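You operate a simulated robot arm through the tools that you are given. There is no shell and no other tool. Be economical: measure what you need, move in short steps, check, and stop when the job is done.

Carry out the task below with a simulated robot arm. There is one attempt and no reset: what you move stays moved.

TASK
Put the bottle that says "pump oil" from the top of the wide steel bench on the shelf of the long green bench and the bottle labelled "treatment" on the top of the black shelf unit. Put the black rubber block on the top of the wide steel bench away on the shelf of the long green bench. Stack the 19 MM green box from the top of the wide steel bench on top of the 12 MM green box. Fetch the red ring and set it on the top of the long green bench. Put the yellow lamp on the top of the wide steel bench away on the shelf of the steel stand. Take the red tub from the top shelf of the grey shelf unit and put it on the black book. Pull the door open. Do these in any order. Set down upright: bottle, black rubber block, yellow lamp.
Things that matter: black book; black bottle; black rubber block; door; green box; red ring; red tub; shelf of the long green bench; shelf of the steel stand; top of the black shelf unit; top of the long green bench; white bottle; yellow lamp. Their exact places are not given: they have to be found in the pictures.

The check looks at the end state, three seconds after you hand in, the way a careful person would. Anything else that was tipped, shoved, dropped, spilled or broken makes it a failure.

THE ROBOT
A 6-joint arm with a fingered hand on a trunk, on a base that drives. Base frame: it is fixed to the floor where the robot stands at the start and does not move with it; the origin is under the middle of the robot, x ahead of it, y to its left, z up; the surface under the hand at the start is at about z = 0.85. Lengths are in m, angles in rad, forces in N, time in s.
With the tool pointing down near the work surface it reaches from about 0.34 to 0.76 m from the robot's upright axis, wherever it stands. Its first joint turns from -2.897 to 2.897 rad. Places, roughly: black book [-2.25, 1.75, 0.75]; black bottle, white bottle [0.5, 0, 1]; black rubber block (6x6x8 cm) [0.4, -0.1, 0.9]; door [1, 2.4, 1]; green box [0.5, 0, 0.75]; red ring (5x5x3 cm) [0.6, 1.4, 0.9]; red tub [-3.75, 1.5, 1]; shelf of the long green bench [-2.3, 2.5, 0.2]; shelf of the steel stand [-8, 2.1, 0.3]; top of the black shelf unit [-0.6, -0.6, 0.8]; top of the long green bench [-2.3, 2.5, 0.8]; yellow lamp (15x11x22 cm) [0.7, 1.5, 0.9]. Payload 4 kg.
The TCP is the grasp point between the finger pads, 0.026 m short of the fingertips. In the tool frame z runs along the fingers and y along their closing line. The gripper opens to 0.148 m. The gripper's body begins 0.073 m behind the TCP. The gripper is a hand of 3 fingers: y runs from the thumb to the fingers, the wrist lies at [0, 0, -0.239] in the tool frame.
Orientation is that of the tool frame in the base frame, as a unit quaternion [x, y, z, w]. With the fingers straight down and closing along the base's y, the tool's x points along the base's -x, its y along +y and its z along -z.

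THE INTERFACE
- The arm moves only by the tool nudge_tool. Its argument "rows" is a list of rows, each a list of 2 entries, a list of its own where there are three numbers: the shift along the tool's x, y, z in m, then the turn, a rotation vector about the tool's x, y, z in rad. In form: [[[tx, ty, tz], [ax, ay, az]], ...]. A call has 1 to 12 rows; each row shifts and turns the commanded pose from where the row before left it, along the tool's axes as they then stand. Rows are played at 5 a second. More than 0.05 m and 0.15 rad between two rows, and nothing of the call is played. A pose out of reach is approached as far as the arm can. The call stops where the force on the tool passes 40 N (or 10 N more than at its start, if that is more) or the arm is blocked; 0.2 s more then pass. In this call time passes only in rows, and 0.2 s behind the last. It gives the time, the measured TCP pose, the force on the tool (base axes), the opening and the grip force at its end, in the units of the frame above (readings bear some noise), with the torque about the TCP (base axes, N m) and any sound that the robot's microphone picked up.
- Cameras (640 x 400 px; columns grow to the right, rows downward): "scene" is now at [-0.0349, 0.1034, 1.5418]; the picture's right is [-0.91, -0.42, 0.00], its down [-0.38, 0.82, -0.42] and it looks along [0.18, -0.38, -0.91] (base axes); focal length 235 px, centre (320, 200). "wrist" rides on the gripper at [0.068, -0.039, -0.09] in the tool frame; the picture's right is [0.50, 0.87, 0.00], its down [-0.66, 0.38, -0.65] and it looks along [-0.57, 0.33, 0.76] (tool axes); focal length 222 px, centre (320, 200).
- snapshot(camera): a new picture of that camera. The clock stands still meanwhile.
- slide_trunk(by): slides the trunk up (or, below 0, down) by that many m; the arm and the scene camera ride with it, the base frame stays. It gives what a move gives, with no picture.
- drive_base(legs): drives the robot by 1 to 6 legs, each [ahead, left, turn to the left] in m, m and rad, along the robot's own axes; the way and the turn of a leg run together, so that a leg with both is an arc; at most 1.5 m and 3.142 rad a leg. The arm and the cameras ride along, it lands a little off, and it stops where it bumps. It gives what a move gives.
- finger_targets(finger1, finger2, thumb_bend): sets how far each is bent, from 0 (flat) to 1 (curled in); at 0.3 the hand is open as for a grip, at 0.7 the pads meet at the TCP. One left out holds its place. A second passes; each finger stops where it meets its share of the squeeze, and holds until it gets a number again. It is the only way to open and close the hand. It gives what a move gives, with no picture; readings hold the bend of each and the force on the fingers (four entries, about 0 where the hand has none), thumb and palm.
- head_to(pan, tilt): turns the head with the scene camera to pan (to the left, within 2.705 rad either way) and tilt (down, from -0.506 to 1.204), counted from straight ahead of the robot. It gives what a move gives.
- measure_at(camera, pixels): for up to 12 pixels [column, row] of the newest picture of that camera ("zoom" is the newest enlarged one), the place [x, y, z] in the base frame of the surface seen there, good to about 0.002 m. The clock stands still meanwhile.
- enlarge(camera, box): a new picture of the part [left, top, right, bottom] of that camera's present view, enlarged. The clock stands still meanwhile.
- job_done(): hands the job in; it is judged then, once.

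Go step by step. Measure first, check grasps and placings, and put right what went wrong. The budget is 145 turns and 180 pictures, counting those below and the enlarged ones. Unless the task says otherwise, let go and move clear before handing in.

The tools are called as name(argument=value, ...) on one line, values as JSON. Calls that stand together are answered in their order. nudge_tool: Moves the arm, as the interface text tells. Its arguments: {"type":"object","properties":{"rows":{"type":"array","items":{"type":"array"}}},"required":["rows"]} The other tools are called the same way: slide_trunk (by) slides the trunk up or down; finger_targets (finger1, finger2, thumb_bend) moves the fingers one by one; drive_base (legs) drives the base; head_to (pan, tilt) turns the head that bears the scene camera; snapshot (camera) takes a picture; measure_at (camera, pixels) gives the place of the surface under pixels of a picture; enlarge (camera, box) takes an enlarged picture of a part of a camera's view; job_done () hands the job in.

At the start:

```text
clock: 0.0
tool_pos: [0.497, -0.0234, 1.1585]
ee_rot: [-0.001, 1.0, 0.0, 0.0]
contact_force: [-0.3, 0.8, -0.4]
ft_torque: [0.01, 0.01, -0.01]
opening: 0.1479
grip_force: 0.2
shape: jaw
bend: [0.3, 0.3, 0.3]
finger forces: [0.1, 0.0, 0.1, 0.0, 0.1, 0.0]
trunk travel left (down, up): [-0.525, 0.065]
robot x, y, heading: [-0.0021, -0.0017, 0.001]
head pan, tilt: [-1.136, 1.14]
```

scene: 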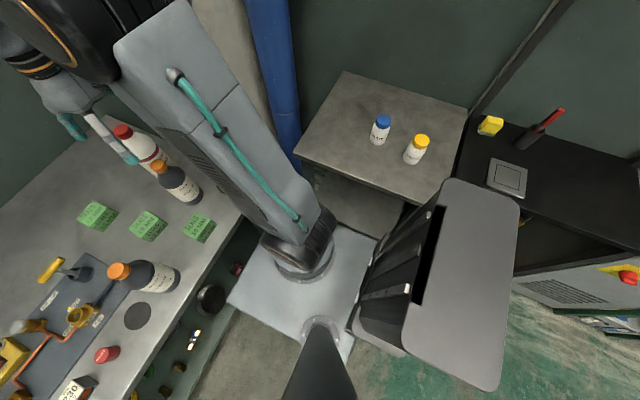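
wrist: 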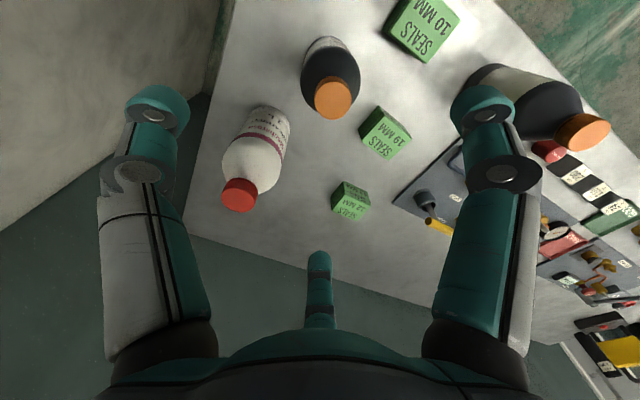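

The start pictures show bottles and three green boxes on the steel bench. I'll look ahead with the head to get a better view.

head_to(pan=0.3, tilt=0.9)

snapshot(camera="scene")

head_to(pan=1.2, tilt=0.6)

snapshot(camera="scene")

head_to(pan=2.3, tilt=0.5)

snapshot(camera="scene")

```text
clock: 1.6
tool_pos: [0.4978, -0.0218, 1.1579]
ee_rot: [0.0, 1.0, 0.0, 0.0]
contact_force: [0.0, 0.2, -0.1]
ft_torque: [0.01, 0.01, 0.03]
opening: 0.1478
grip_force: 0.1
shape: jaw
bend: [0.3, 0.3, 0.3]
finger forces: [0.0, 0.0, 0.0, 0.0, 0.0, 0.0]
trunk travel left (down, up): [-0.525, 0.065]
robot x, y, heading: [-0.0021, 0.0041, 0.006]
head pan, tilt: [0.3, 0.901]
```

```text
177 pictures are left
```

scene: 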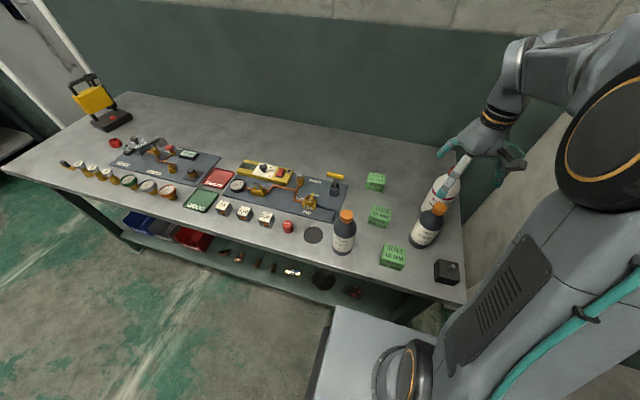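

```text
clock: 2.8
tool_pos: [0.4961, -0.0231, 1.1585]
ee_rot: [0.0, 1.0, 0.0, 0.0]
contact_force: [0.9, 0.0, -0.7]
ft_torque: [-0.01, -0.03, 0.03]
opening: 0.1479
grip_force: 0.2
shape: jaw
bend: [0.3, 0.3, 0.3]
finger forces: [0.1, 0.1, 0.0, 0.1, 0.1, 0.1]
trunk travel left (down, up): [-0.525, 0.065]
robot x, y, heading: [0.0028, -0.0027, 0.001]
head pan, tilt: [1.201, 0.6]
```

```text
176 pictures are left
```

scene: 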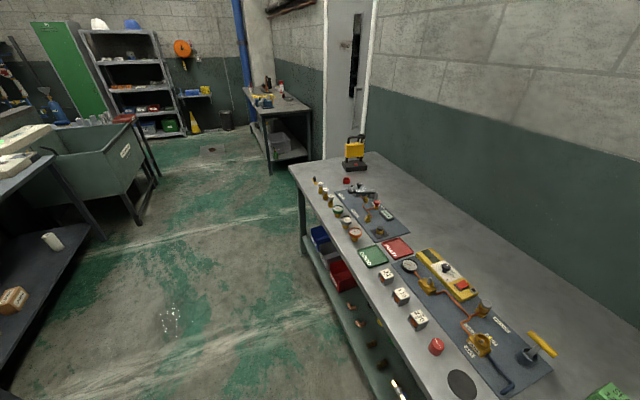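

```text
clock: 4.1
tool_pos: [0.4969, -0.0227, 1.1592]
ee_rot: [-0.001, 1.0, 0.0, 0.0]
contact_force: [-0.2, -0.1, -0.4]
ft_torque: [-0.02, 0.01, -0.01]
opening: 0.1478
grip_force: 0.1
shape: jaw
bend: [0.3, 0.3, 0.3]
finger forces: [0.0, 0.0, 0.1, 0.0, 0.1, 0.0]
trunk travel left (down, up): [-0.525, 0.065]
robot x, y, heading: [-0.0002, -0.0017, 0.003]
head pan, tilt: [2.3, 0.499]
```

```text
175 pictures are left
```

scene: 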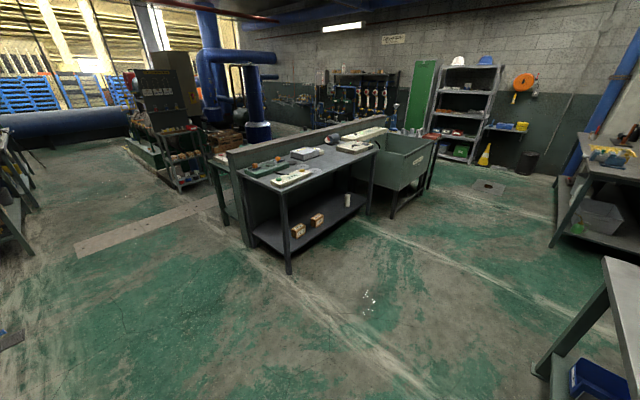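

Steel bench ahead, a dark-green bench and more furniture behind. I'll measure key points in this picture and look further around.

measure_at(camera="scene", pixels=[[300, 178], [290, 235], [265, 165], [355, 147], [465, 90], [180, 170], [20, 200], [325, 205], [600, 150], [160, 110], [250, 160], [410, 160]])

enlarge(camera="scene", box=[220, 110, 440, 270])

head_to(pan=-2.4, tilt=0.5)

snapshot(camera="scene")

measure_at(camera="scene", pixels=[[320, 200], [200, 200], [450, 200], [320, 120], [200, 120], [450, 120], [550, 150], [100, 150], [320, 300]])

```text
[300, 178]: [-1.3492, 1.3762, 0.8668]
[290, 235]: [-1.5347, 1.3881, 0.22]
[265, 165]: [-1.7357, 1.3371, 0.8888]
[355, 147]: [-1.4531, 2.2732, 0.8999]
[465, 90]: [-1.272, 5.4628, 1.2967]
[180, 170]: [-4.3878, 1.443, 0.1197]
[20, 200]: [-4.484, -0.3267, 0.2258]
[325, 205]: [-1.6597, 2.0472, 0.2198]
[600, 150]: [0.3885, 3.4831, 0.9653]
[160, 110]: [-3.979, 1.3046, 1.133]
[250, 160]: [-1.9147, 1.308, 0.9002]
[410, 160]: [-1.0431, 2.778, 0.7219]
```

```text
2.50 times, centred on (330, 190) of scene
```

zoom: 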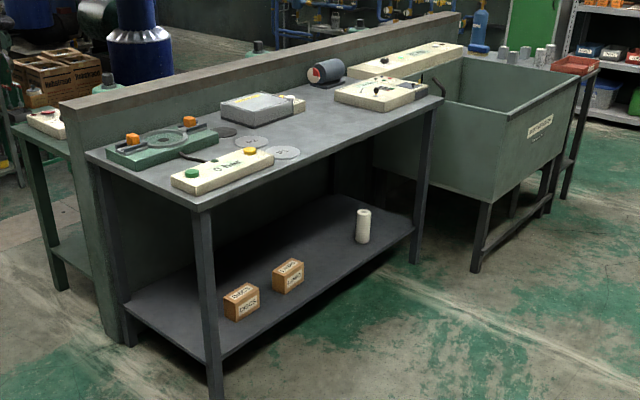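

```text
clock: 7.8
tool_pos: [0.4977, -0.0226, 1.1588]
ee_rot: [0.001, 1.0, 0.0, 0.001]
contact_force: [-0.3, 0.6, -0.5]
ft_torque: [-0.01, 0.02, 0.01]
opening: 0.1479
grip_force: 0.1
shape: jaw
bend: [0.3, 0.3, 0.3]
finger forces: [0.0, 0.0, 0.1, 0.1, 0.0, 0.0]
trunk travel left (down, up): [-0.525, 0.065]
robot x, y, heading: [0.0034, 0.0, -0.001]
head pan, tilt: [-2.4, 0.499]
```

```text
173 pictures are left
```

scene: 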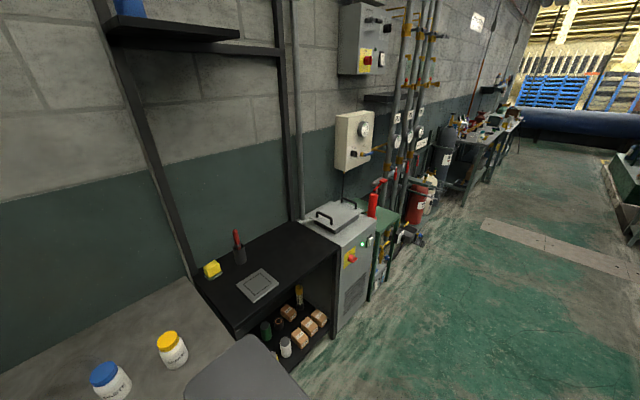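

```text
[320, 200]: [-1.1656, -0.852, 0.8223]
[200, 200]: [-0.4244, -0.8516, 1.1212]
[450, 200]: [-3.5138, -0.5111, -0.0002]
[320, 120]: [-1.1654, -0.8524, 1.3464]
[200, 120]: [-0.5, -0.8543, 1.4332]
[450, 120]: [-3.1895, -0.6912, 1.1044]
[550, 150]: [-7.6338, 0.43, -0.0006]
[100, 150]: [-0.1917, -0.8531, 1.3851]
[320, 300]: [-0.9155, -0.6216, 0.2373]
```

The black shelf unit is right behind me on the right, the sheltered green bench is behind the partition. Now closer views of the bench items and their labels.

head_to(pan=-0.1, tilt=1.0)

enlarge(camera="scene", box=[160, 60, 480, 260])

enlarge(camera="wrist", box=[200, 0, 640, 275])

```text
clock: 9.9
tool_pos: [0.498, -0.0216, 1.1591]
ee_rot: [0.001, 1.0, -0.001, 0.001]
contact_force: [0.3, 0.0, -0.1]
ft_torque: [0.0, -0.02, -0.02]
opening: 0.1477
grip_force: 0.1
shape: jaw
bend: [0.3, 0.3, 0.3]
finger forces: [0.0, 0.0, 0.0, 0.1, 0.0, 0.0]
trunk travel left (down, up): [-0.525, 0.065]
robot x, y, heading: [0.0031, 0.0024, 0.002]
head pan, tilt: [-0.099, 1.0]
```

```text
2.00 times, centred on (320, 160) of scene
```

zoom: 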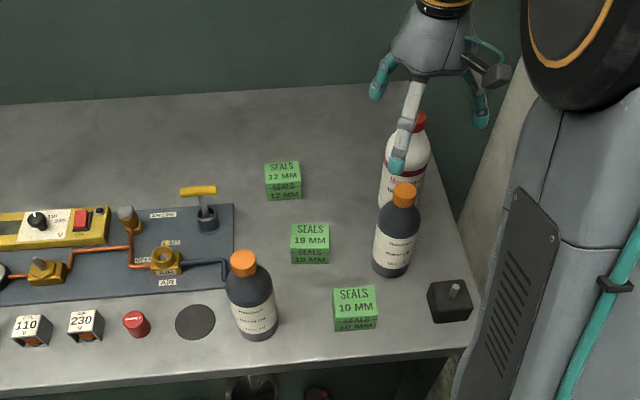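

```text
1.45 times, centred on (420, 138) of wrist
```

zoom: 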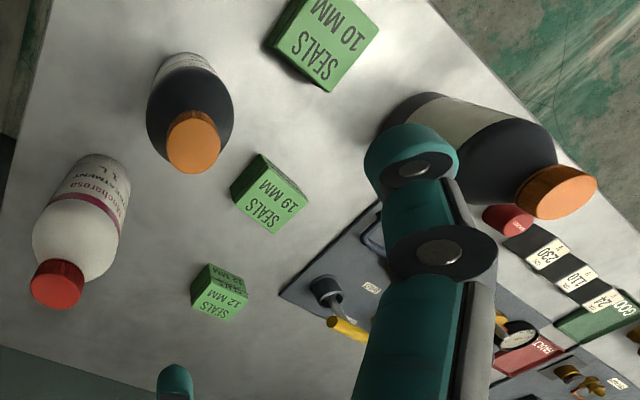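

The white bottle's label reads "...TMENT". I need both black bottles' labels.

enlarge(camera="scene", box=[265, 180, 313, 235])

enlarge(camera="scene", box=[336, 110, 384, 205])

snapshot(camera="scene")

measure_at(camera="scene", pixels=[[282, 191], [361, 156], [371, 120], [302, 143], [315, 175], [388, 205], [386, 211], [302, 155], [337, 206], [310, 235], [315, 120], [345, 200]])

```text
7.27 times, centred on (289, 208) of scene
```

zoom: 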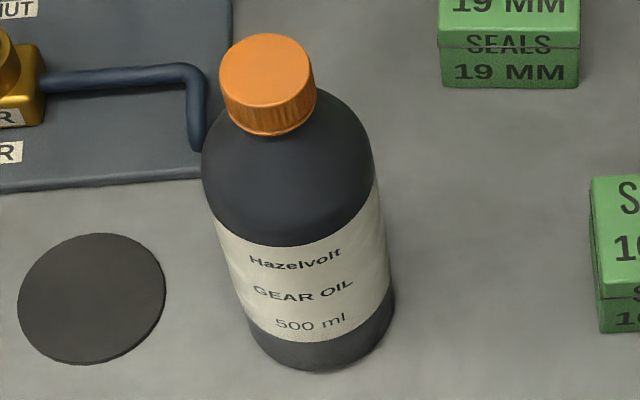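

```text
4.21 times, centred on (360, 158) of scene
```

zoom: 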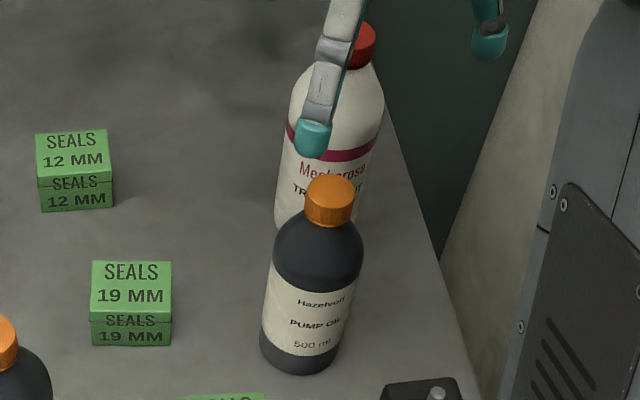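

```text
168 pictures are left
```

scene: 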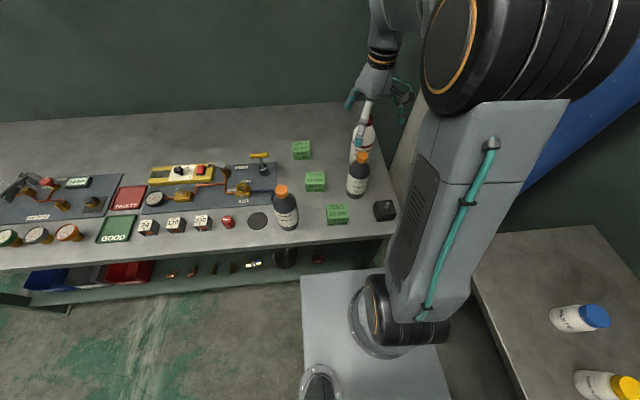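

```text
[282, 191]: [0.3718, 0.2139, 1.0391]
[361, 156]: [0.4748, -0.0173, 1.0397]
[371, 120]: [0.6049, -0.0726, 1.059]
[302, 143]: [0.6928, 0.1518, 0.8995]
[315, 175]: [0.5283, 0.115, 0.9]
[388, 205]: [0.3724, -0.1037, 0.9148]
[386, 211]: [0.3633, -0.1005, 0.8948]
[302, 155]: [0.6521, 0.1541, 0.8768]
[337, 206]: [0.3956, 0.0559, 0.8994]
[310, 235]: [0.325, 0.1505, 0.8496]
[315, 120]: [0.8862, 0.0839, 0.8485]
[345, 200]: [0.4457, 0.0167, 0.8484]
```

The pump oil bottle is the one at about (0.46,-0.02); gear oil is a decoy. I'll measure both boxes, the block and the bottle precisely.

enlarge(camera="scene", box=[280, 130, 400, 230])

```text
4.00 times, centred on (340, 180) of scene
```

zoom: 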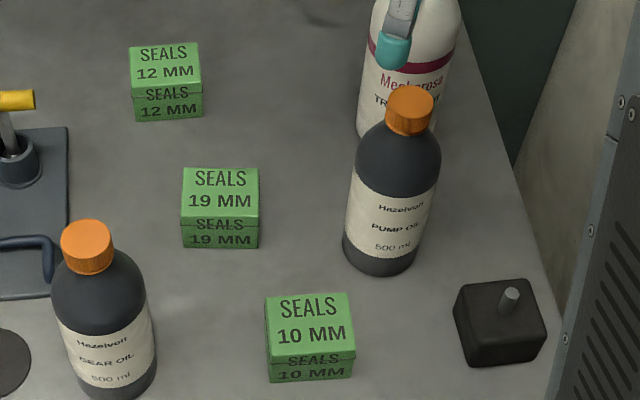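

measure_at(camera="zoom", pixels=[[131, 48], [197, 44], [135, 92], [200, 90], [185, 169], [256, 169], [183, 217], [257, 217], [462, 287], [532, 281], [542, 320], [466, 335]])

measure_at(camera="zoom", pixels=[[345, 250], [412, 260], [380, 272], [411, 95], [360, 110], [455, 10], [510, 292], [370, 135]])

```text
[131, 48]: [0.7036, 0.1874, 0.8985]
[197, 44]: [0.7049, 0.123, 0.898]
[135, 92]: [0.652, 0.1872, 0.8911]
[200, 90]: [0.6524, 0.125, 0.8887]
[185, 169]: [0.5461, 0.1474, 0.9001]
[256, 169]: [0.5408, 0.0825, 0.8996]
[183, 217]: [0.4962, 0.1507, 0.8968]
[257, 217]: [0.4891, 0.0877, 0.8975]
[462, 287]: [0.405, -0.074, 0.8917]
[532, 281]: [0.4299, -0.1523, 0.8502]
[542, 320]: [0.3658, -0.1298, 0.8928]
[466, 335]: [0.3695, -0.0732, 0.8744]
```

```text
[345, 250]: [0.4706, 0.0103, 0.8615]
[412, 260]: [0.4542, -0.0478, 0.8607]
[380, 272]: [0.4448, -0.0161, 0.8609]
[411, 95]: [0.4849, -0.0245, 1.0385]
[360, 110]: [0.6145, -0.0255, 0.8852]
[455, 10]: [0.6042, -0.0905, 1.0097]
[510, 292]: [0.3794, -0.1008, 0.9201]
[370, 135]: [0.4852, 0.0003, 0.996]
```

12 MM box is centred near (0.678,0.155), 19 MM near (0.519,0.117), tops at 0.90. Moving above the 19 MM box with a small yaw.

nudge_tool(rows=[[[-0.008, 0.046, 0], [0, 0, 0.045]], [[-0.008, 0.046, 0], [0, 0, 0.045]], [[-0.006, 0.047, 0], [0, 0, 0]], [[0, 0, 0.05], [0, 0, 0]], [[0, 0, 0.05], [0, 0, 0]], [[0, 0, 0.05], [0, 0, 0]], [[0, 0, 0.05], [0, 0, 0]]])

snapshot(camera="wrist")

snapshot(camera="scene")

```text
clock: 11.6
tool_pos: [0.5259, 0.1158, 0.9584]
ee_rot: [0.044, 0.999, 0.0, 0.0]
contact_force: [0.5, -0.2, -0.4]
ft_torque: [0.01, 0.03, 0.02]
opening: 0.1478
grip_force: 0.1
shape: jaw
bend: [0.3, 0.3, 0.3]
finger forces: [0.1, 0.1, 0.1, 0.1, 0.0, 0.0]
trunk travel left (down, up): [-0.525, 0.065]
robot x, y, heading: [-0.0017, -0.0023, -0.002]
head pan, tilt: [-0.099, 1.0]
```

```text
166 pictures are left
```

wrist: 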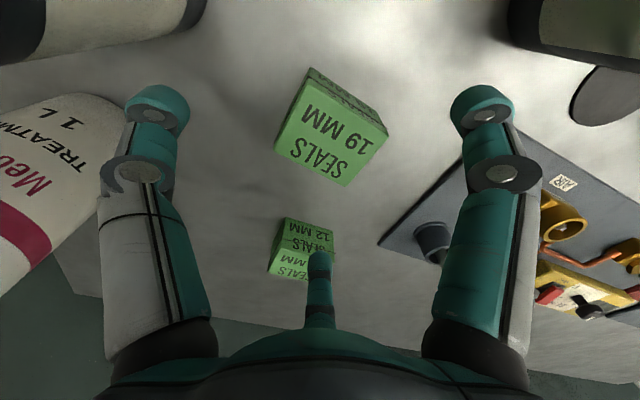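

```text
165 pictures are left
```

scene: 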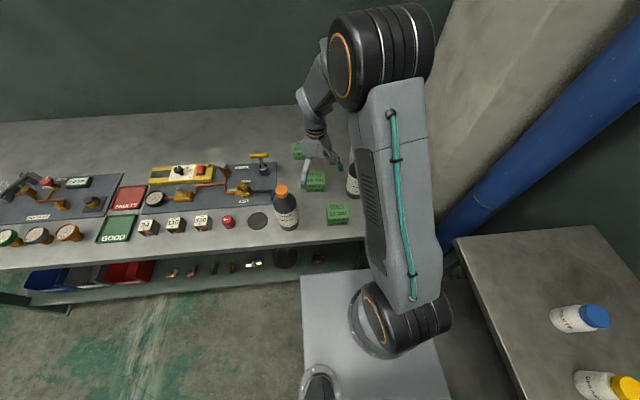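

Box centred in the wrist view around (332,145). I'll verify the top corners.

measure_at(camera="wrist", pixels=[[306, 84], [384, 133], [345, 184], [278, 150], [332, 140]])

```text
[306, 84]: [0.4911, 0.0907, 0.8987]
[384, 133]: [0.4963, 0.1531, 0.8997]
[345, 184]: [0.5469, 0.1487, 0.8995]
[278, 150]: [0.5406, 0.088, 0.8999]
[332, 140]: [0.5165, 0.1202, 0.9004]
```

Centre is (0.519,0.120); I'll shift slightly, descend to 0.884 and close.

nudge_tool(rows=[[[0.007, 0.004, 0.037], [0, 0, 0]], [[0, 0, 0.037], [0, 0, 0]]])

finger_targets(finger1=0.7, finger2=0.7, thumb_bend=0.7)

snapshot(camera="wrist")

```text
clock: 12.2
tool_pos: [0.5188, 0.1191, 0.8847]
ee_rot: [0.045, 0.999, 0.0, 0.0]
contact_force: [0.3, -0.5, 0.0]
ft_torque: [0.0, 0.0, -0.02]
opening: 0.1475
grip_force: 0.1
shape: jaw
bend: [0.3, 0.3, 0.3]
finger forces: [0.0, 0.0, 0.0, 0.0, 0.0, 0.0]
trunk travel left (down, up): [-0.525, 0.065]
robot x, y, heading: [-0.0013, 0.0004, 0.005]
head pan, tilt: [-0.099, 1.0]
```

```text
clock: 13.2
tool_pos: [0.52, 0.1194, 0.8841]
ee_rot: [0.045, 0.999, -0.001, 0.0]
contact_force: [0.3, 0.2, 1.4]
ft_torque: [0.06, -0.03, -0.01]
opening: 0.039
grip_force: 13.2
shape: fingers
bend: [0.53, 0.53, 0.63]
finger forces: [8.0, 7.5, 0.0, 0.1, 10.3, 0.0]
trunk travel left (down, up): [-0.525, 0.065]
robot x, y, heading: [-0.0022, 0.0005, -0.0]
head pan, tilt: [-0.099, 1.0]
```

```text
164 pictures are left
```

wrist: 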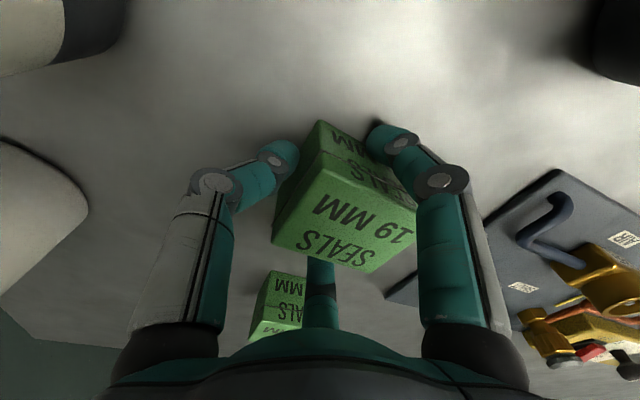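

Gripped at 13 N. Lift 9 cm and measure box relative to the tool.

nudge_tool(rows=[[[0, 0, -0.03], [0, 0, 0]], [[0, 0, -0.04], [0, 0, 0]], [[0, 0, -0.03], [0, 0, 0]]])

snapshot(camera="wrist")

measure_at(camera="wrist", pixels=[[309, 170], [414, 214], [372, 269], [274, 244], [345, 220]])

```text
clock: 13.9
tool_pos: [0.5198, 0.1184, 0.9855]
ee_rot: [0.046, 0.999, -0.001, 0.0]
contact_force: [0.1, 0.8, -1.0]
ft_torque: [0.0, -0.01, -0.04]
opening: 0.0388
grip_force: 12.6
shape: fingers
bend: [0.53, 0.53, 0.64]
finger forces: [7.8, 7.6, 0.0, 0.0, 10.3, 0.0]
trunk travel left (down, up): [-0.525, 0.065]
robot x, y, heading: [0.0024, 0.0031, -0.001]
head pan, tilt: [-0.099, 1.0]
```

```text
163 pictures are left
```

wrist: 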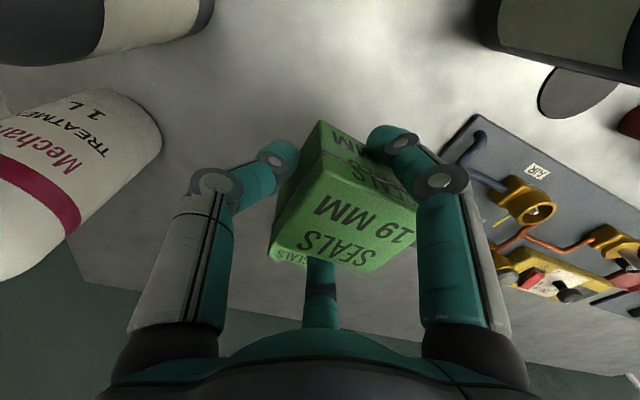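

```text
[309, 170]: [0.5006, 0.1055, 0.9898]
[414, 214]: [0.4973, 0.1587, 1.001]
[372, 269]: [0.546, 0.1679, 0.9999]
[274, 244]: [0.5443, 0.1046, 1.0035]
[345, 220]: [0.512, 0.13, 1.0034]
```

Box follows, sitting 16 mm toward the fingers. Carry it above the 12 MM box.

nudge_tool(rows=[[[-0.039, 0.009, 0], [0, 0, 0]], [[-0.039, 0.009, 0], [0, 0, 0]], [[-0.039, 0.009, 0], [0, 0, 0]], [[-0.0375, 0.008, 0], [0, 0, -0.05]]])

enlarge(camera="wrist", box=[160, 50, 480, 300])

enlarge(camera="scene", box=[240, 80, 400, 210])

```text
clock: 14.9
tool_pos: [0.6769, 0.1384, 0.9856]
ee_rot: [0.019, 1.0, 0.0, 0.0]
contact_force: [0.3, 1.1, -0.2]
ft_torque: [-0.05, 0.04, -0.03]
opening: 0.0384
grip_force: 12.4
shape: fingers
bend: [0.53, 0.53, 0.64]
finger forces: [7.6, 7.5, 0.0, 0.0, 10.0, 0.0]
trunk travel left (down, up): [-0.525, 0.065]
robot x, y, heading: [-0.0011, -0.002, -0.002]
head pan, tilt: [-0.099, 1.0]
```

```text
1.60 times, centred on (320, 175) of wrist
```

zoom: 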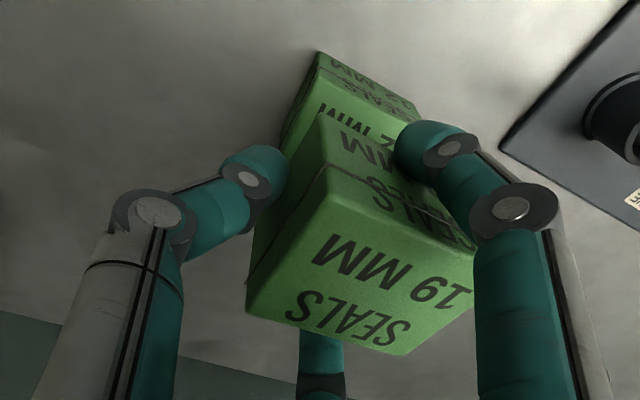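

```text
3.08 times, centred on (320, 145) of scene
```

zoom: 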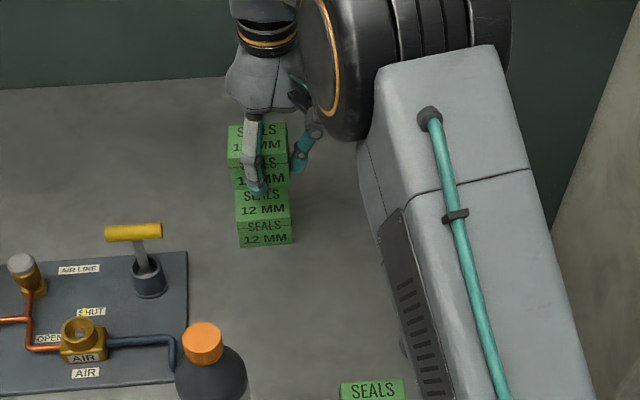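

Check corners of held and lower box in the zoom.

measure_at(camera="zoom", pixels=[[230, 127], [285, 125], [233, 186], [286, 184], [239, 224], [290, 220], [239, 200], [289, 198]])

```text
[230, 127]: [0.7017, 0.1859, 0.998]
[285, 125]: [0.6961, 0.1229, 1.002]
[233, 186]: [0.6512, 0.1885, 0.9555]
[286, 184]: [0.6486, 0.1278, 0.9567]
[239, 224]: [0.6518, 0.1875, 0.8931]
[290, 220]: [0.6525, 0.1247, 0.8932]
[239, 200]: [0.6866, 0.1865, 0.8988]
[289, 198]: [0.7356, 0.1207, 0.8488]
```

Almost aligned (2 mm off). Fine-correct and lower 5 cm.

nudge_tool(rows=[[[-0.002, -0.001, 0.02], [0, 0, -0.04]], [[0, 0, 0.02], [0, 0, 0]], [[0, 0, 0.01], [0, 0, 0]], [[0, 0, 0.003], [0, 0, 0]]])

enlarge(camera="scene", box=[240, 80, 400, 210])

```text
clock: 15.9
tool_pos: [0.6782, 0.1376, 0.9321]
ee_rot: [0.0, 1.0, 0.0, 0.001]
contact_force: [-0.4, -1.2, 5.2]
ft_torque: [0.23, 0.01, -0.03]
opening: 0.0382
grip_force: 13.7
shape: fingers
bend: [0.53, 0.53, 0.64]
finger forces: [8.1, 8.2, 0.0, 0.0, 10.5, 0.1]
trunk travel left (down, up): [-0.525, 0.065]
robot x, y, heading: [-0.001, -0.0009, 0.0]
head pan, tilt: [-0.099, 1.0]
```

```text
3.08 times, centred on (320, 145) of scene
```

zoom: 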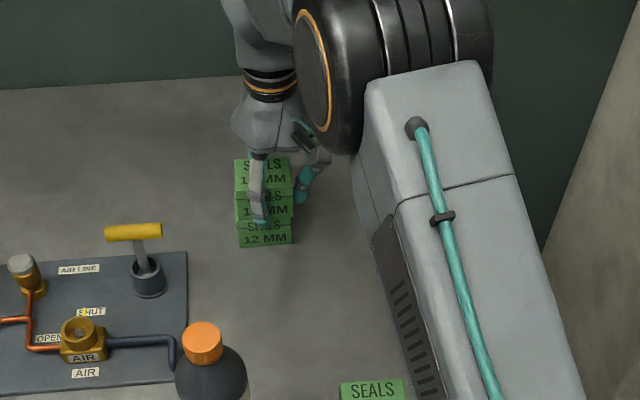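

Contact felt (5 N), stack aligned. Release gently and rise.

finger_targets(finger1=0.5, finger2=0.5, thumb_bend=0.6)

finger_targets(finger1=0.3, finger2=0.3, thumb_bend=0.3)

nudge_tool(rows=[[[0, 0, -0.03], [0, 0, 0]], [[0, 0, -0.04], [0, 0, 0]], [[0, 0, -0.05], [0, 0, 0]], [[0, 0, -0.05], [0, 0, 0]], [[0, 0, -0.05], [0, 0, 0]]])

snapshot(camera="wrist")

enlarge(camera="scene", box=[240, 80, 400, 210])

```text
clock: 16.9
tool_pos: [0.6795, 0.1394, 0.9307]
ee_rot: [-0.001, 1.0, -0.001, 0.0]
contact_force: [0.4, 0.4, -0.3]
ft_torque: [0.01, 0.02, -0.01]
opening: 0.0461
grip_force: 0.0
shape: fingers
bend: [0.5, 0.5, 0.6]
finger forces: [0.1, 0.0, 0.1, 0.1, 0.0, 0.0]
trunk travel left (down, up): [-0.525, 0.065]
robot x, y, heading: [-0.0, 0.0035, 0.007]
head pan, tilt: [-0.099, 1.0]
```

```text
clock: 17.9
tool_pos: [0.6772, 0.1382, 0.932]
ee_rot: [0.0, 1.0, -0.001, -0.001]
contact_force: [-0.2, -0.7, -0.3]
ft_torque: [-0.01, -0.01, 0.01]
opening: 0.1264
grip_force: 0.1
shape: fingers
bend: [0.3, 0.3, 0.3]
finger forces: [0.1, 0.1, 0.0, 0.0, 0.0, 0.0]
trunk travel left (down, up): [-0.525, 0.065]
robot x, y, heading: [0.0009, -0.0031, 0.0]
head pan, tilt: [-0.099, 1.0]
```

```text
clock: 19.1
tool_pos: [0.6774, 0.1393, 1.1497]
ee_rot: [0.001, 1.0, 0.0, 0.0]
contact_force: [0.3, 0.3, 0.1]
ft_torque: [-0.02, -0.01, 0.04]
opening: 0.1266
grip_force: 0.1
shape: fingers
bend: [0.3, 0.3, 0.3]
finger forces: [0.0, 0.1, 0.1, 0.0, 0.0, 0.1]
trunk travel left (down, up): [-0.525, 0.065]
robot x, y, heading: [0.003, 0.0028, 0.001]
head pan, tilt: [-0.099, 1.0]
```

```text
159 pictures are left
```

wrist: 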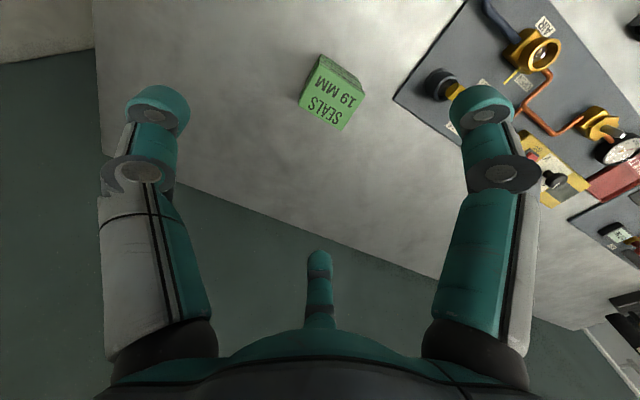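

```text
3.08 times, centred on (320, 145) of scene
```

zoom: 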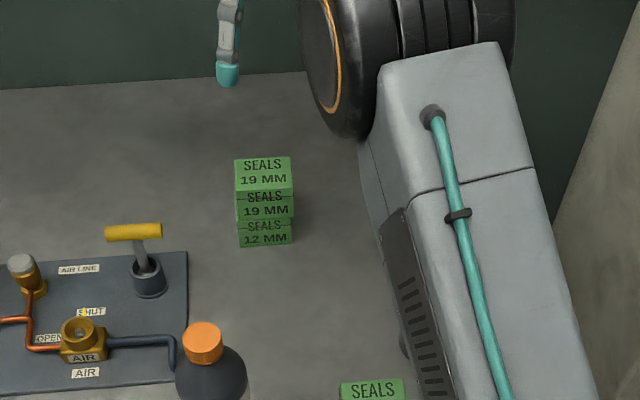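

The stack is neat. Next the treatment bottle: get a current scene view.

snapshot(camera="scene")

head_to(pan=-2.2, tilt=0.9)

snapshot(camera="scene")

measure_at(camera="scene", pixels=[[320, 200], [280, 200], [250, 180], [360, 180], [300, 130], [350, 230], [400, 200], [240, 230]])

```text
157 pictures are left
```

scene: 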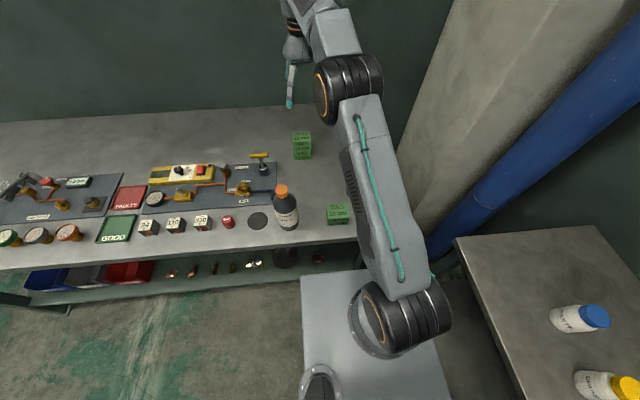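

```text
clock: 21.1
tool_pos: [0.6769, 0.1393, 1.1488]
ee_rot: [0.0, 1.0, 0.0, 0.0]
contact_force: [-0.1, -0.4, -0.4]
ft_torque: [0.02, 0.0, -0.03]
opening: 0.1266
grip_force: 0.1
shape: fingers
bend: [0.3, 0.3, 0.3]
finger forces: [0.1, 0.1, 0.0, 0.0, 0.0, 0.1]
trunk travel left (down, up): [-0.525, 0.065]
robot x, y, heading: [0.0018, -0.001, -0.004]
head pan, tilt: [-2.201, 0.901]
```

```text
156 pictures are left
```

scene: 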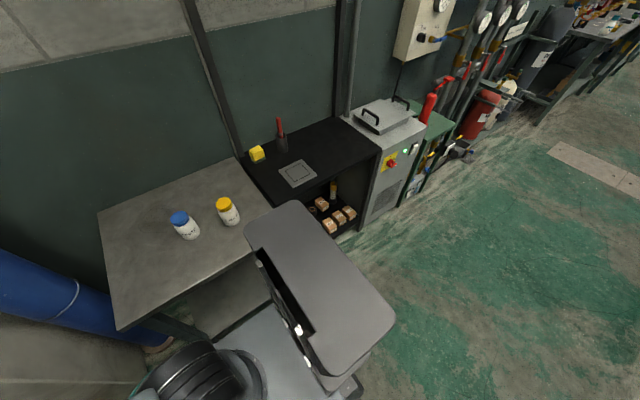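

```text
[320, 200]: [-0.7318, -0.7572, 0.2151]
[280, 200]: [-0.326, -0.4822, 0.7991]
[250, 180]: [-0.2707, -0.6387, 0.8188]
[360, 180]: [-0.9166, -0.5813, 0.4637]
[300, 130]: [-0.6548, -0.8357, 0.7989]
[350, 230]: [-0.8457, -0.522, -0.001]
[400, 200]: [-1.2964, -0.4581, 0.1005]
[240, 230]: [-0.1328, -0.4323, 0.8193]
```

Black unit's top is at z≈0.80, with free space right of the tray (pixel ~(345,150)). Now move above the treatment bottle and view it with the wrist camera.

measure_at(camera="scene", pixels=[[340, 122], [372, 148], [242, 160], [290, 205], [325, 150], [350, 150], [345, 135], [330, 175], [282, 150], [305, 162], [315, 180]])

nudge_tool(rows=[[[0.01, -0.042, 0], [0, 0, 0]], [[0.01, -0.042, 0], [0, 0, 0]], [[0.01, -0.042, 0], [0, 0, 0]], [[0.015, -0.042, 0], [0, 0, 0]], [[0.015, -0.042, 0], [0, 0, 0]]])

snapshot(camera="wrist")

```text
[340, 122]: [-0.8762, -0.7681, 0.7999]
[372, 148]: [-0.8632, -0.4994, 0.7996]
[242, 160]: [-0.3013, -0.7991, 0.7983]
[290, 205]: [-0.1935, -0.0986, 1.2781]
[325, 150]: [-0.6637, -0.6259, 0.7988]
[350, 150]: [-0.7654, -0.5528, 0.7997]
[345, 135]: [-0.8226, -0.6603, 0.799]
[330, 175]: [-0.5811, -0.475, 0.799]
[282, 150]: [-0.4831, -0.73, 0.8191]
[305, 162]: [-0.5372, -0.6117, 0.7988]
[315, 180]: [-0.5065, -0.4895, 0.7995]
```

```text
clock: 22.4
tool_pos: [0.6173, -0.0698, 1.1529]
ee_rot: [0.0, 1.0, 0.0, 0.0]
contact_force: [0.2, 0.7, 0.7]
ft_torque: [0.0, 0.0, -0.01]
opening: 0.1265
grip_force: 0.1
shape: fingers
bend: [0.3, 0.3, 0.3]
finger forces: [0.1, 0.0, 0.0, 0.1, 0.0, 0.0]
trunk travel left (down, up): [-0.525, 0.065]
robot x, y, heading: [-0.0026, -0.0001, 0.003]
head pan, tilt: [-2.201, 0.901]
```

```text
155 pictures are left
```

wrist: 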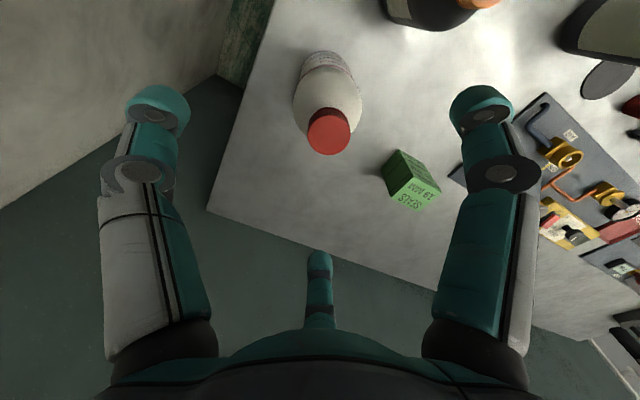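

measure_at(camera="wrist", pixels=[[330, 130], [310, 130], [349, 130], [330, 152], [298, 100], [360, 100], [326, 68]])

```text
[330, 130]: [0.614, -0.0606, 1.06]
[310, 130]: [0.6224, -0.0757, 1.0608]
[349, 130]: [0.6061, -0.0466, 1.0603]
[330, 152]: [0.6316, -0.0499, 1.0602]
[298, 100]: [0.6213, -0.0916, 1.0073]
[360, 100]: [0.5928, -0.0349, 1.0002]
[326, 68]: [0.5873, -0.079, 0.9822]
```

Cap centre (0.614,-0.061,1.06). Descend to TCP z≈0.995 and grip.

nudge_tool(rows=[[[0.003, 0.009, 0.03], [0, 0, 0]], [[0, 0, 0.04], [0, 0, 0]], [[0, 0, 0.045], [0, 0, 0]], [[0, 0, 0.042], [0, 0, 0]]])

finger_targets(finger1=0.7, finger2=0.7, thumb_bend=0.7)

nudge_tool(rows=[[[0, 0, -0.03], [0, 0, 0]], [[0, 0, -0.05], [0, 0, 0]], [[0, 0, -0.05], [0, 0, 0]], [[0, 0, -0.05], [0, 0, 0]]])

snapshot(camera="wrist")

```text
clock: 23.4
tool_pos: [0.615, -0.0618, 0.9931]
ee_rot: [0.0, 1.0, 0.001, 0.0]
contact_force: [0.1, 0.0, -0.4]
ft_torque: [0.04, 0.0, -0.02]
opening: 0.1267
grip_force: 0.1
shape: fingers
bend: [0.3, 0.3, 0.3]
finger forces: [0.0, 0.0, 0.0, 0.0, 0.0, 0.0]
trunk travel left (down, up): [-0.525, 0.065]
robot x, y, heading: [-0.0004, -0.0005, -0.001]
head pan, tilt: [-2.201, 0.901]
```

```text
clock: 24.4
tool_pos: [0.6143, -0.0627, 0.9939]
ee_rot: [-0.001, 1.0, 0.0, -0.001]
contact_force: [-0.5, -3.1, -0.8]
ft_torque: [-0.07, 0.06, 0.0]
opening: 0.0537
grip_force: 17.9
shape: fingers
bend: [0.52, 0.48, 0.57]
finger forces: [10.4, 10.0, 0.1, 0.0, 15.9, 0.0]
trunk travel left (down, up): [-0.525, 0.065]
robot x, y, heading: [0.0002, 0.0013, -0.001]
head pan, tilt: [-2.201, 0.901]
```

```text
clock: 25.4
tool_pos: [0.6141, -0.0613, 1.1753]
ee_rot: [0.0, 1.0, 0.0, -0.001]
contact_force: [0.3, 0.0, -10.5]
ft_torque: [0.0, 0.06, 0.0]
opening: 0.0534
grip_force: 17.5
shape: fingers
bend: [0.52, 0.48, 0.57]
finger forces: [10.2, 10.2, 0.1, 0.0, 14.0, 0.0]
trunk travel left (down, up): [-0.525, 0.065]
robot x, y, heading: [-0.0019, -0.0006, -0.006]
head pan, tilt: [-2.201, 0.901]
```

```text
154 pictures are left
```

wrist: 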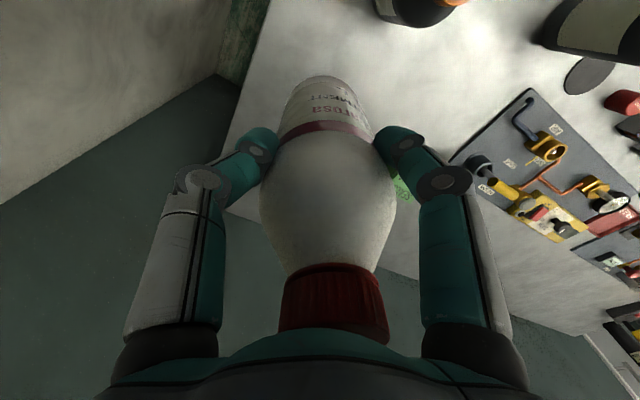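

Bottle is held firmly (10 N weight). Drive back, turn right and face the black unit.

drive_base(legs=[[-0.75, 0, 0], [0, 0.25, 0], [0, 0, -1.571]])

head_to(pan=0.0, tilt=0.9)

snapshot(camera="scene")

```text
clock: 34.7
tool_pos: [-0.8237, -0.3624, 1.1749]
ee_rot: [0.714, 0.701, 0.0, 0.0]
contact_force: [0.0, -0.5, -9.9]
ft_torque: [0.02, 0.06, 0.02]
opening: 0.0532
grip_force: 16.5
shape: fingers
bend: [0.52, 0.48, 0.57]
finger forces: [9.0, 10.3, 0.0, 0.0, 13.9, 0.0]
trunk travel left (down, up): [-0.525, 0.065]
robot x, y, heading: [-0.753, 0.2514, -1.591]
head pan, tilt: [-2.201, 0.901]
```

```text
clock: 36.8
tool_pos: [-0.8238, -0.3627, 1.1758]
ee_rot: [0.714, 0.7, 0.001, -0.001]
contact_force: [0.3, 0.6, -9.4]
ft_torque: [0.07, 0.03, -0.01]
opening: 0.0529
grip_force: 16.2
shape: fingers
bend: [0.52, 0.48, 0.57]
finger forces: [9.0, 10.4, 0.0, 0.0, 13.8, 0.0]
trunk travel left (down, up): [-0.525, 0.065]
robot x, y, heading: [-0.7501, 0.2475, -1.595]
head pan, tilt: [0.0, 0.901]
```

```text
153 pictures are left
```

scene: 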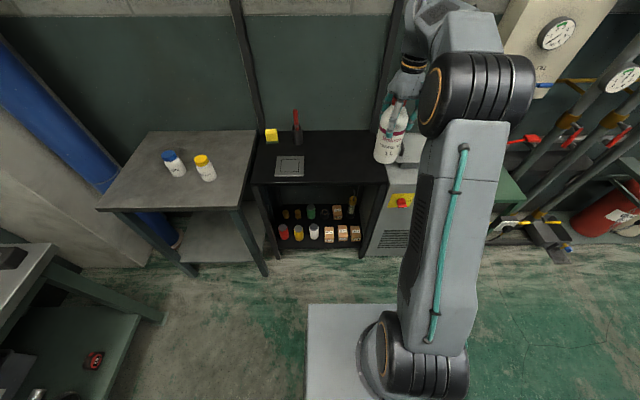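

Clear view. Drive 0.24 ahead and 0.085 left so the bottle hangs above the free spot.

drive_base(legs=[[0.24, 0.085, 0]])

snapshot(camera="scene")

```text
clock: 38.6
tool_pos: [-0.7442, -0.6044, 1.1741]
ee_rot: [0.714, 0.7, 0.001, -0.001]
contact_force: [-0.2, -0.8, -10.1]
ft_torque: [0.04, 0.04, 0.02]
opening: 0.0532
grip_force: 16.8
shape: fingers
bend: [0.52, 0.48, 0.57]
finger forces: [9.1, 10.3, 0.1, 0.0, 13.9, 0.1]
trunk travel left (down, up): [-0.525, 0.065]
robot x, y, heading: [-0.6717, 0.0087, -1.593]
head pan, tilt: [0.0, 0.901]
```

```text
152 pictures are left
```

scene: 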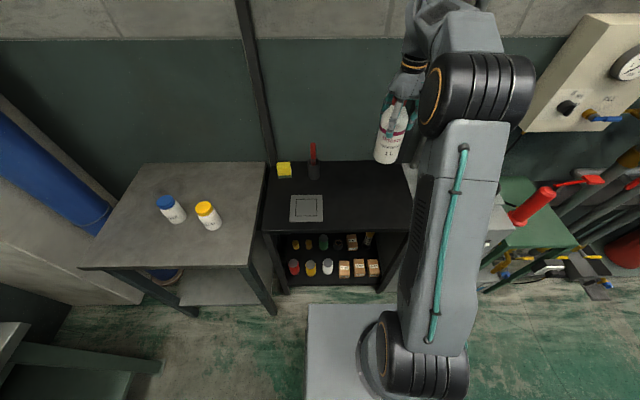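

Bottle is over (-0.745,-0.605). Lower it about 0.23 to the top.

nudge_tool(rows=[[[0, 0, 0.05], [0, 0, 0]], [[0, 0, 0.05], [0, 0, 0]], [[0, 0, 0.05], [0, 0, 0]], [[0, 0, 0.05], [0, 0, 0]], [[0, 0, 0.023], [0, 0, 0]]])

enlarge(camera="scene", box=[260, 100, 440, 220])

```text
clock: 39.8
tool_pos: [-0.7444, -0.6054, 0.9519]
ee_rot: [0.713, 0.701, 0.0, 0.0]
contact_force: [0.8, -0.5, -10.1]
ft_torque: [0.05, 0.06, 0.0]
opening: 0.0531
grip_force: 17.0
shape: fingers
bend: [0.52, 0.48, 0.57]
finger forces: [9.4, 10.4, 0.1, 0.0, 13.8, 0.0]
trunk travel left (down, up): [-0.525, 0.065]
robot x, y, heading: [-0.6701, 0.0111, -1.595]
head pan, tilt: [0.0, 0.901]
```

```text
3.33 times, centred on (350, 160) of scene
```

zoom: 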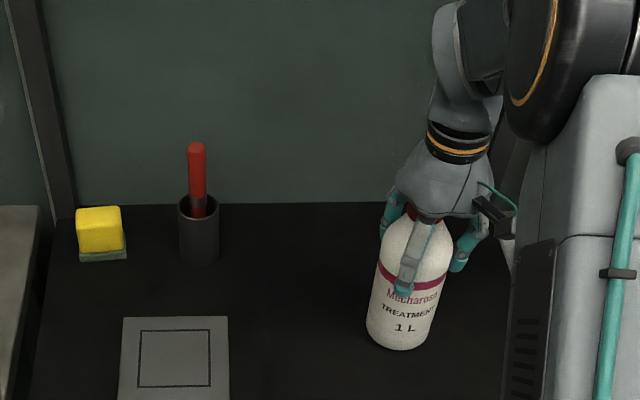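

Good place, upright. Lower in small steps until contact.

nudge_tool(rows=[[[0, 0, 0.004], [0, 0, 0]], [[0, 0, 0.003], [0, 0, 0]], [[0, 0, 0.002], [0, 0, 0]]])

```text
clock: 40.6
tool_pos: [-0.7439, -0.6038, 0.944]
ee_rot: [0.714, 0.7, -0.001, 0.001]
contact_force: [-3.5, 0.7, 3.9]
ft_torque: [0.0, 0.04, -0.01]
opening: 0.0526
grip_force: 18.2
shape: fingers
bend: [0.52, 0.48, 0.57]
finger forces: [9.6, 9.8, 0.0, 0.0, 16.3, 0.0]
trunk travel left (down, up): [-0.525, 0.065]
robot x, y, heading: [-0.6709, 0.0079, -1.592]
head pan, tilt: [0.0, 0.901]
```

Set down. Release and rise.

finger_targets(finger1=0.45, finger2=0.42, thumb_bend=0.5)

finger_targets(finger1=0.3, finger2=0.3, thumb_bend=0.3)

nudge_tool(rows=[[[0, 0, -0.03], [0, 0, 0]], [[0, 0, -0.05], [0, 0, 0]], [[0, 0, -0.05], [0, 0, 0]], [[0, 0, -0.05], [0, 0, 0]], [[0, 0, -0.05], [0, 0, 0]]])

snapshot(camera="scene")

```text
clock: 41.6
tool_pos: [-0.7437, -0.6049, 0.9431]
ee_rot: [0.714, 0.7, 0.0, 0.0]
contact_force: [-0.2, -0.1, -0.7]
ft_torque: [0.01, 0.02, -0.02]
opening: 0.0697
grip_force: 0.1
shape: fingers
bend: [0.45, 0.42, 0.5]
finger forces: [0.0, 0.0, 0.1, 0.0, 0.0, 0.1]
trunk travel left (down, up): [-0.525, 0.065]
robot x, y, heading: [-0.6701, 0.0096, -1.587]
head pan, tilt: [0.0, 0.901]
```

```text
clock: 42.6
tool_pos: [-0.7431, -0.6059, 0.9429]
ee_rot: [0.714, 0.7, 0.001, -0.001]
contact_force: [1.0, 0.2, 0.1]
ft_torque: [0.01, 0.02, 0.01]
opening: 0.1267
grip_force: 0.1
shape: fingers
bend: [0.3, 0.3, 0.3]
finger forces: [0.0, 0.1, 0.0, 0.1, 0.0, 0.0]
trunk travel left (down, up): [-0.525, 0.065]
robot x, y, heading: [-0.6714, 0.0062, -1.589]
head pan, tilt: [0.0, 0.901]
```

```text
clock: 43.8
tool_pos: [-0.7432, -0.6048, 1.1716]
ee_rot: [0.714, 0.7, 0.0, 0.0]
contact_force: [0.1, 0.2, -0.2]
ft_torque: [0.0, -0.02, 0.02]
opening: 0.1266
grip_force: 0.1
shape: fingers
bend: [0.3, 0.3, 0.3]
finger forces: [0.1, 0.0, 0.0, 0.0, 0.0, 0.1]
trunk travel left (down, up): [-0.525, 0.065]
robot x, y, heading: [-0.6671, 0.0118, -1.587]
head pan, tilt: [0.0, 0.901]
```

```text
150 pictures are left
```

scene: 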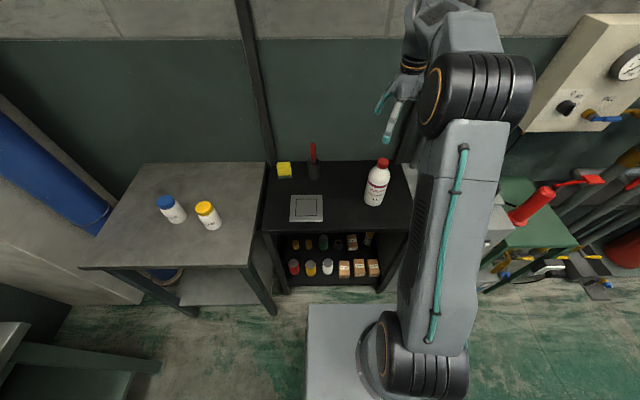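

Bottle stands upright on the black unit. Next, drive toward the far side to scout the long green bench and grey shelf unit.

drive_base(legs=[[-0.4, 0, 0], [0, 0, -1.571], [1.5, 0, 0]])

head_to(pan=-1.5, tilt=0.5)

snapshot(camera="scene")

head_to(pan=-0.5, tilt=0.4)

snapshot(camera="scene")

```text
clock: 57.2
tool_pos: [-2.7841, 0.5061, 1.1718]
ee_rot: [1.0, -0.01, -0.001, 0.0]
contact_force: [0.0, 0.2, 0.7]
ft_torque: [0.01, 0.0, 0.0]
opening: 0.1268
grip_force: 0.1
shape: fingers
bend: [0.3, 0.3, 0.3]
finger forces: [0.0, 0.1, 0.0, 0.0, 0.0, 0.0]
trunk travel left (down, up): [-0.525, 0.065]
robot x, y, heading: [-2.1732, 0.4351, 3.118]
head pan, tilt: [0.0, 0.901]
```

```text
clock: 58.8
tool_pos: [-2.7856, 0.5072, 1.172]
ee_rot: [1.0, -0.01, 0.0, -0.001]
contact_force: [-0.4, 0.3, 0.6]
ft_torque: [-0.04, 0.01, 0.0]
opening: 0.1265
grip_force: 0.1
shape: fingers
bend: [0.3, 0.3, 0.3]
finger forces: [0.0, 0.1, 0.0, 0.1, 0.0, 0.1]
trunk travel left (down, up): [-0.525, 0.065]
robot x, y, heading: [-2.1696, 0.4361, 3.117]
head pan, tilt: [-1.499, 0.499]
```

```text
149 pictures are left
```

scene: 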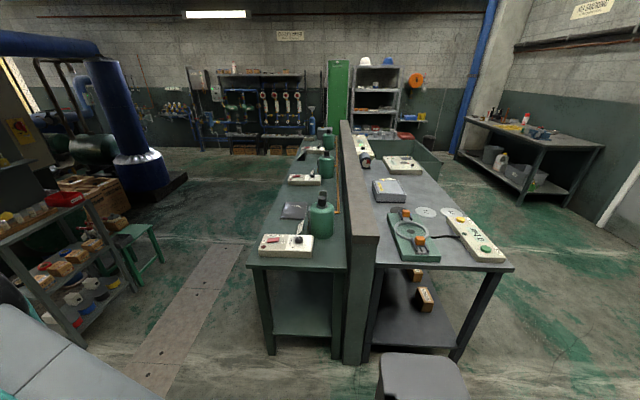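

```text
clock: 60.0
tool_pos: [-2.7844, 0.5063, 1.1707]
ee_rot: [1.0, -0.01, 0.0, -0.001]
contact_force: [-0.8, -0.1, -0.2]
ft_torque: [0.03, 0.0, 0.0]
opening: 0.1264
grip_force: 0.0
shape: fingers
bend: [0.3, 0.3, 0.3]
finger forces: [0.0, 0.1, 0.0, 0.0, 0.0, 0.1]
trunk travel left (down, up): [-0.525, 0.065]
robot x, y, heading: [-2.1682, 0.435, 3.123]
head pan, tilt: [-0.499, 0.4]
```

```text
148 pictures are left
```

scene: 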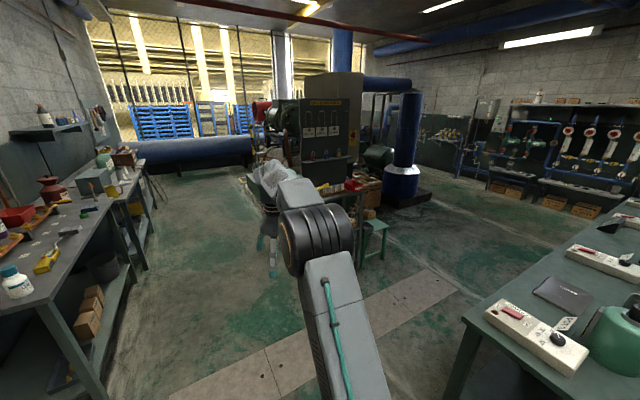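

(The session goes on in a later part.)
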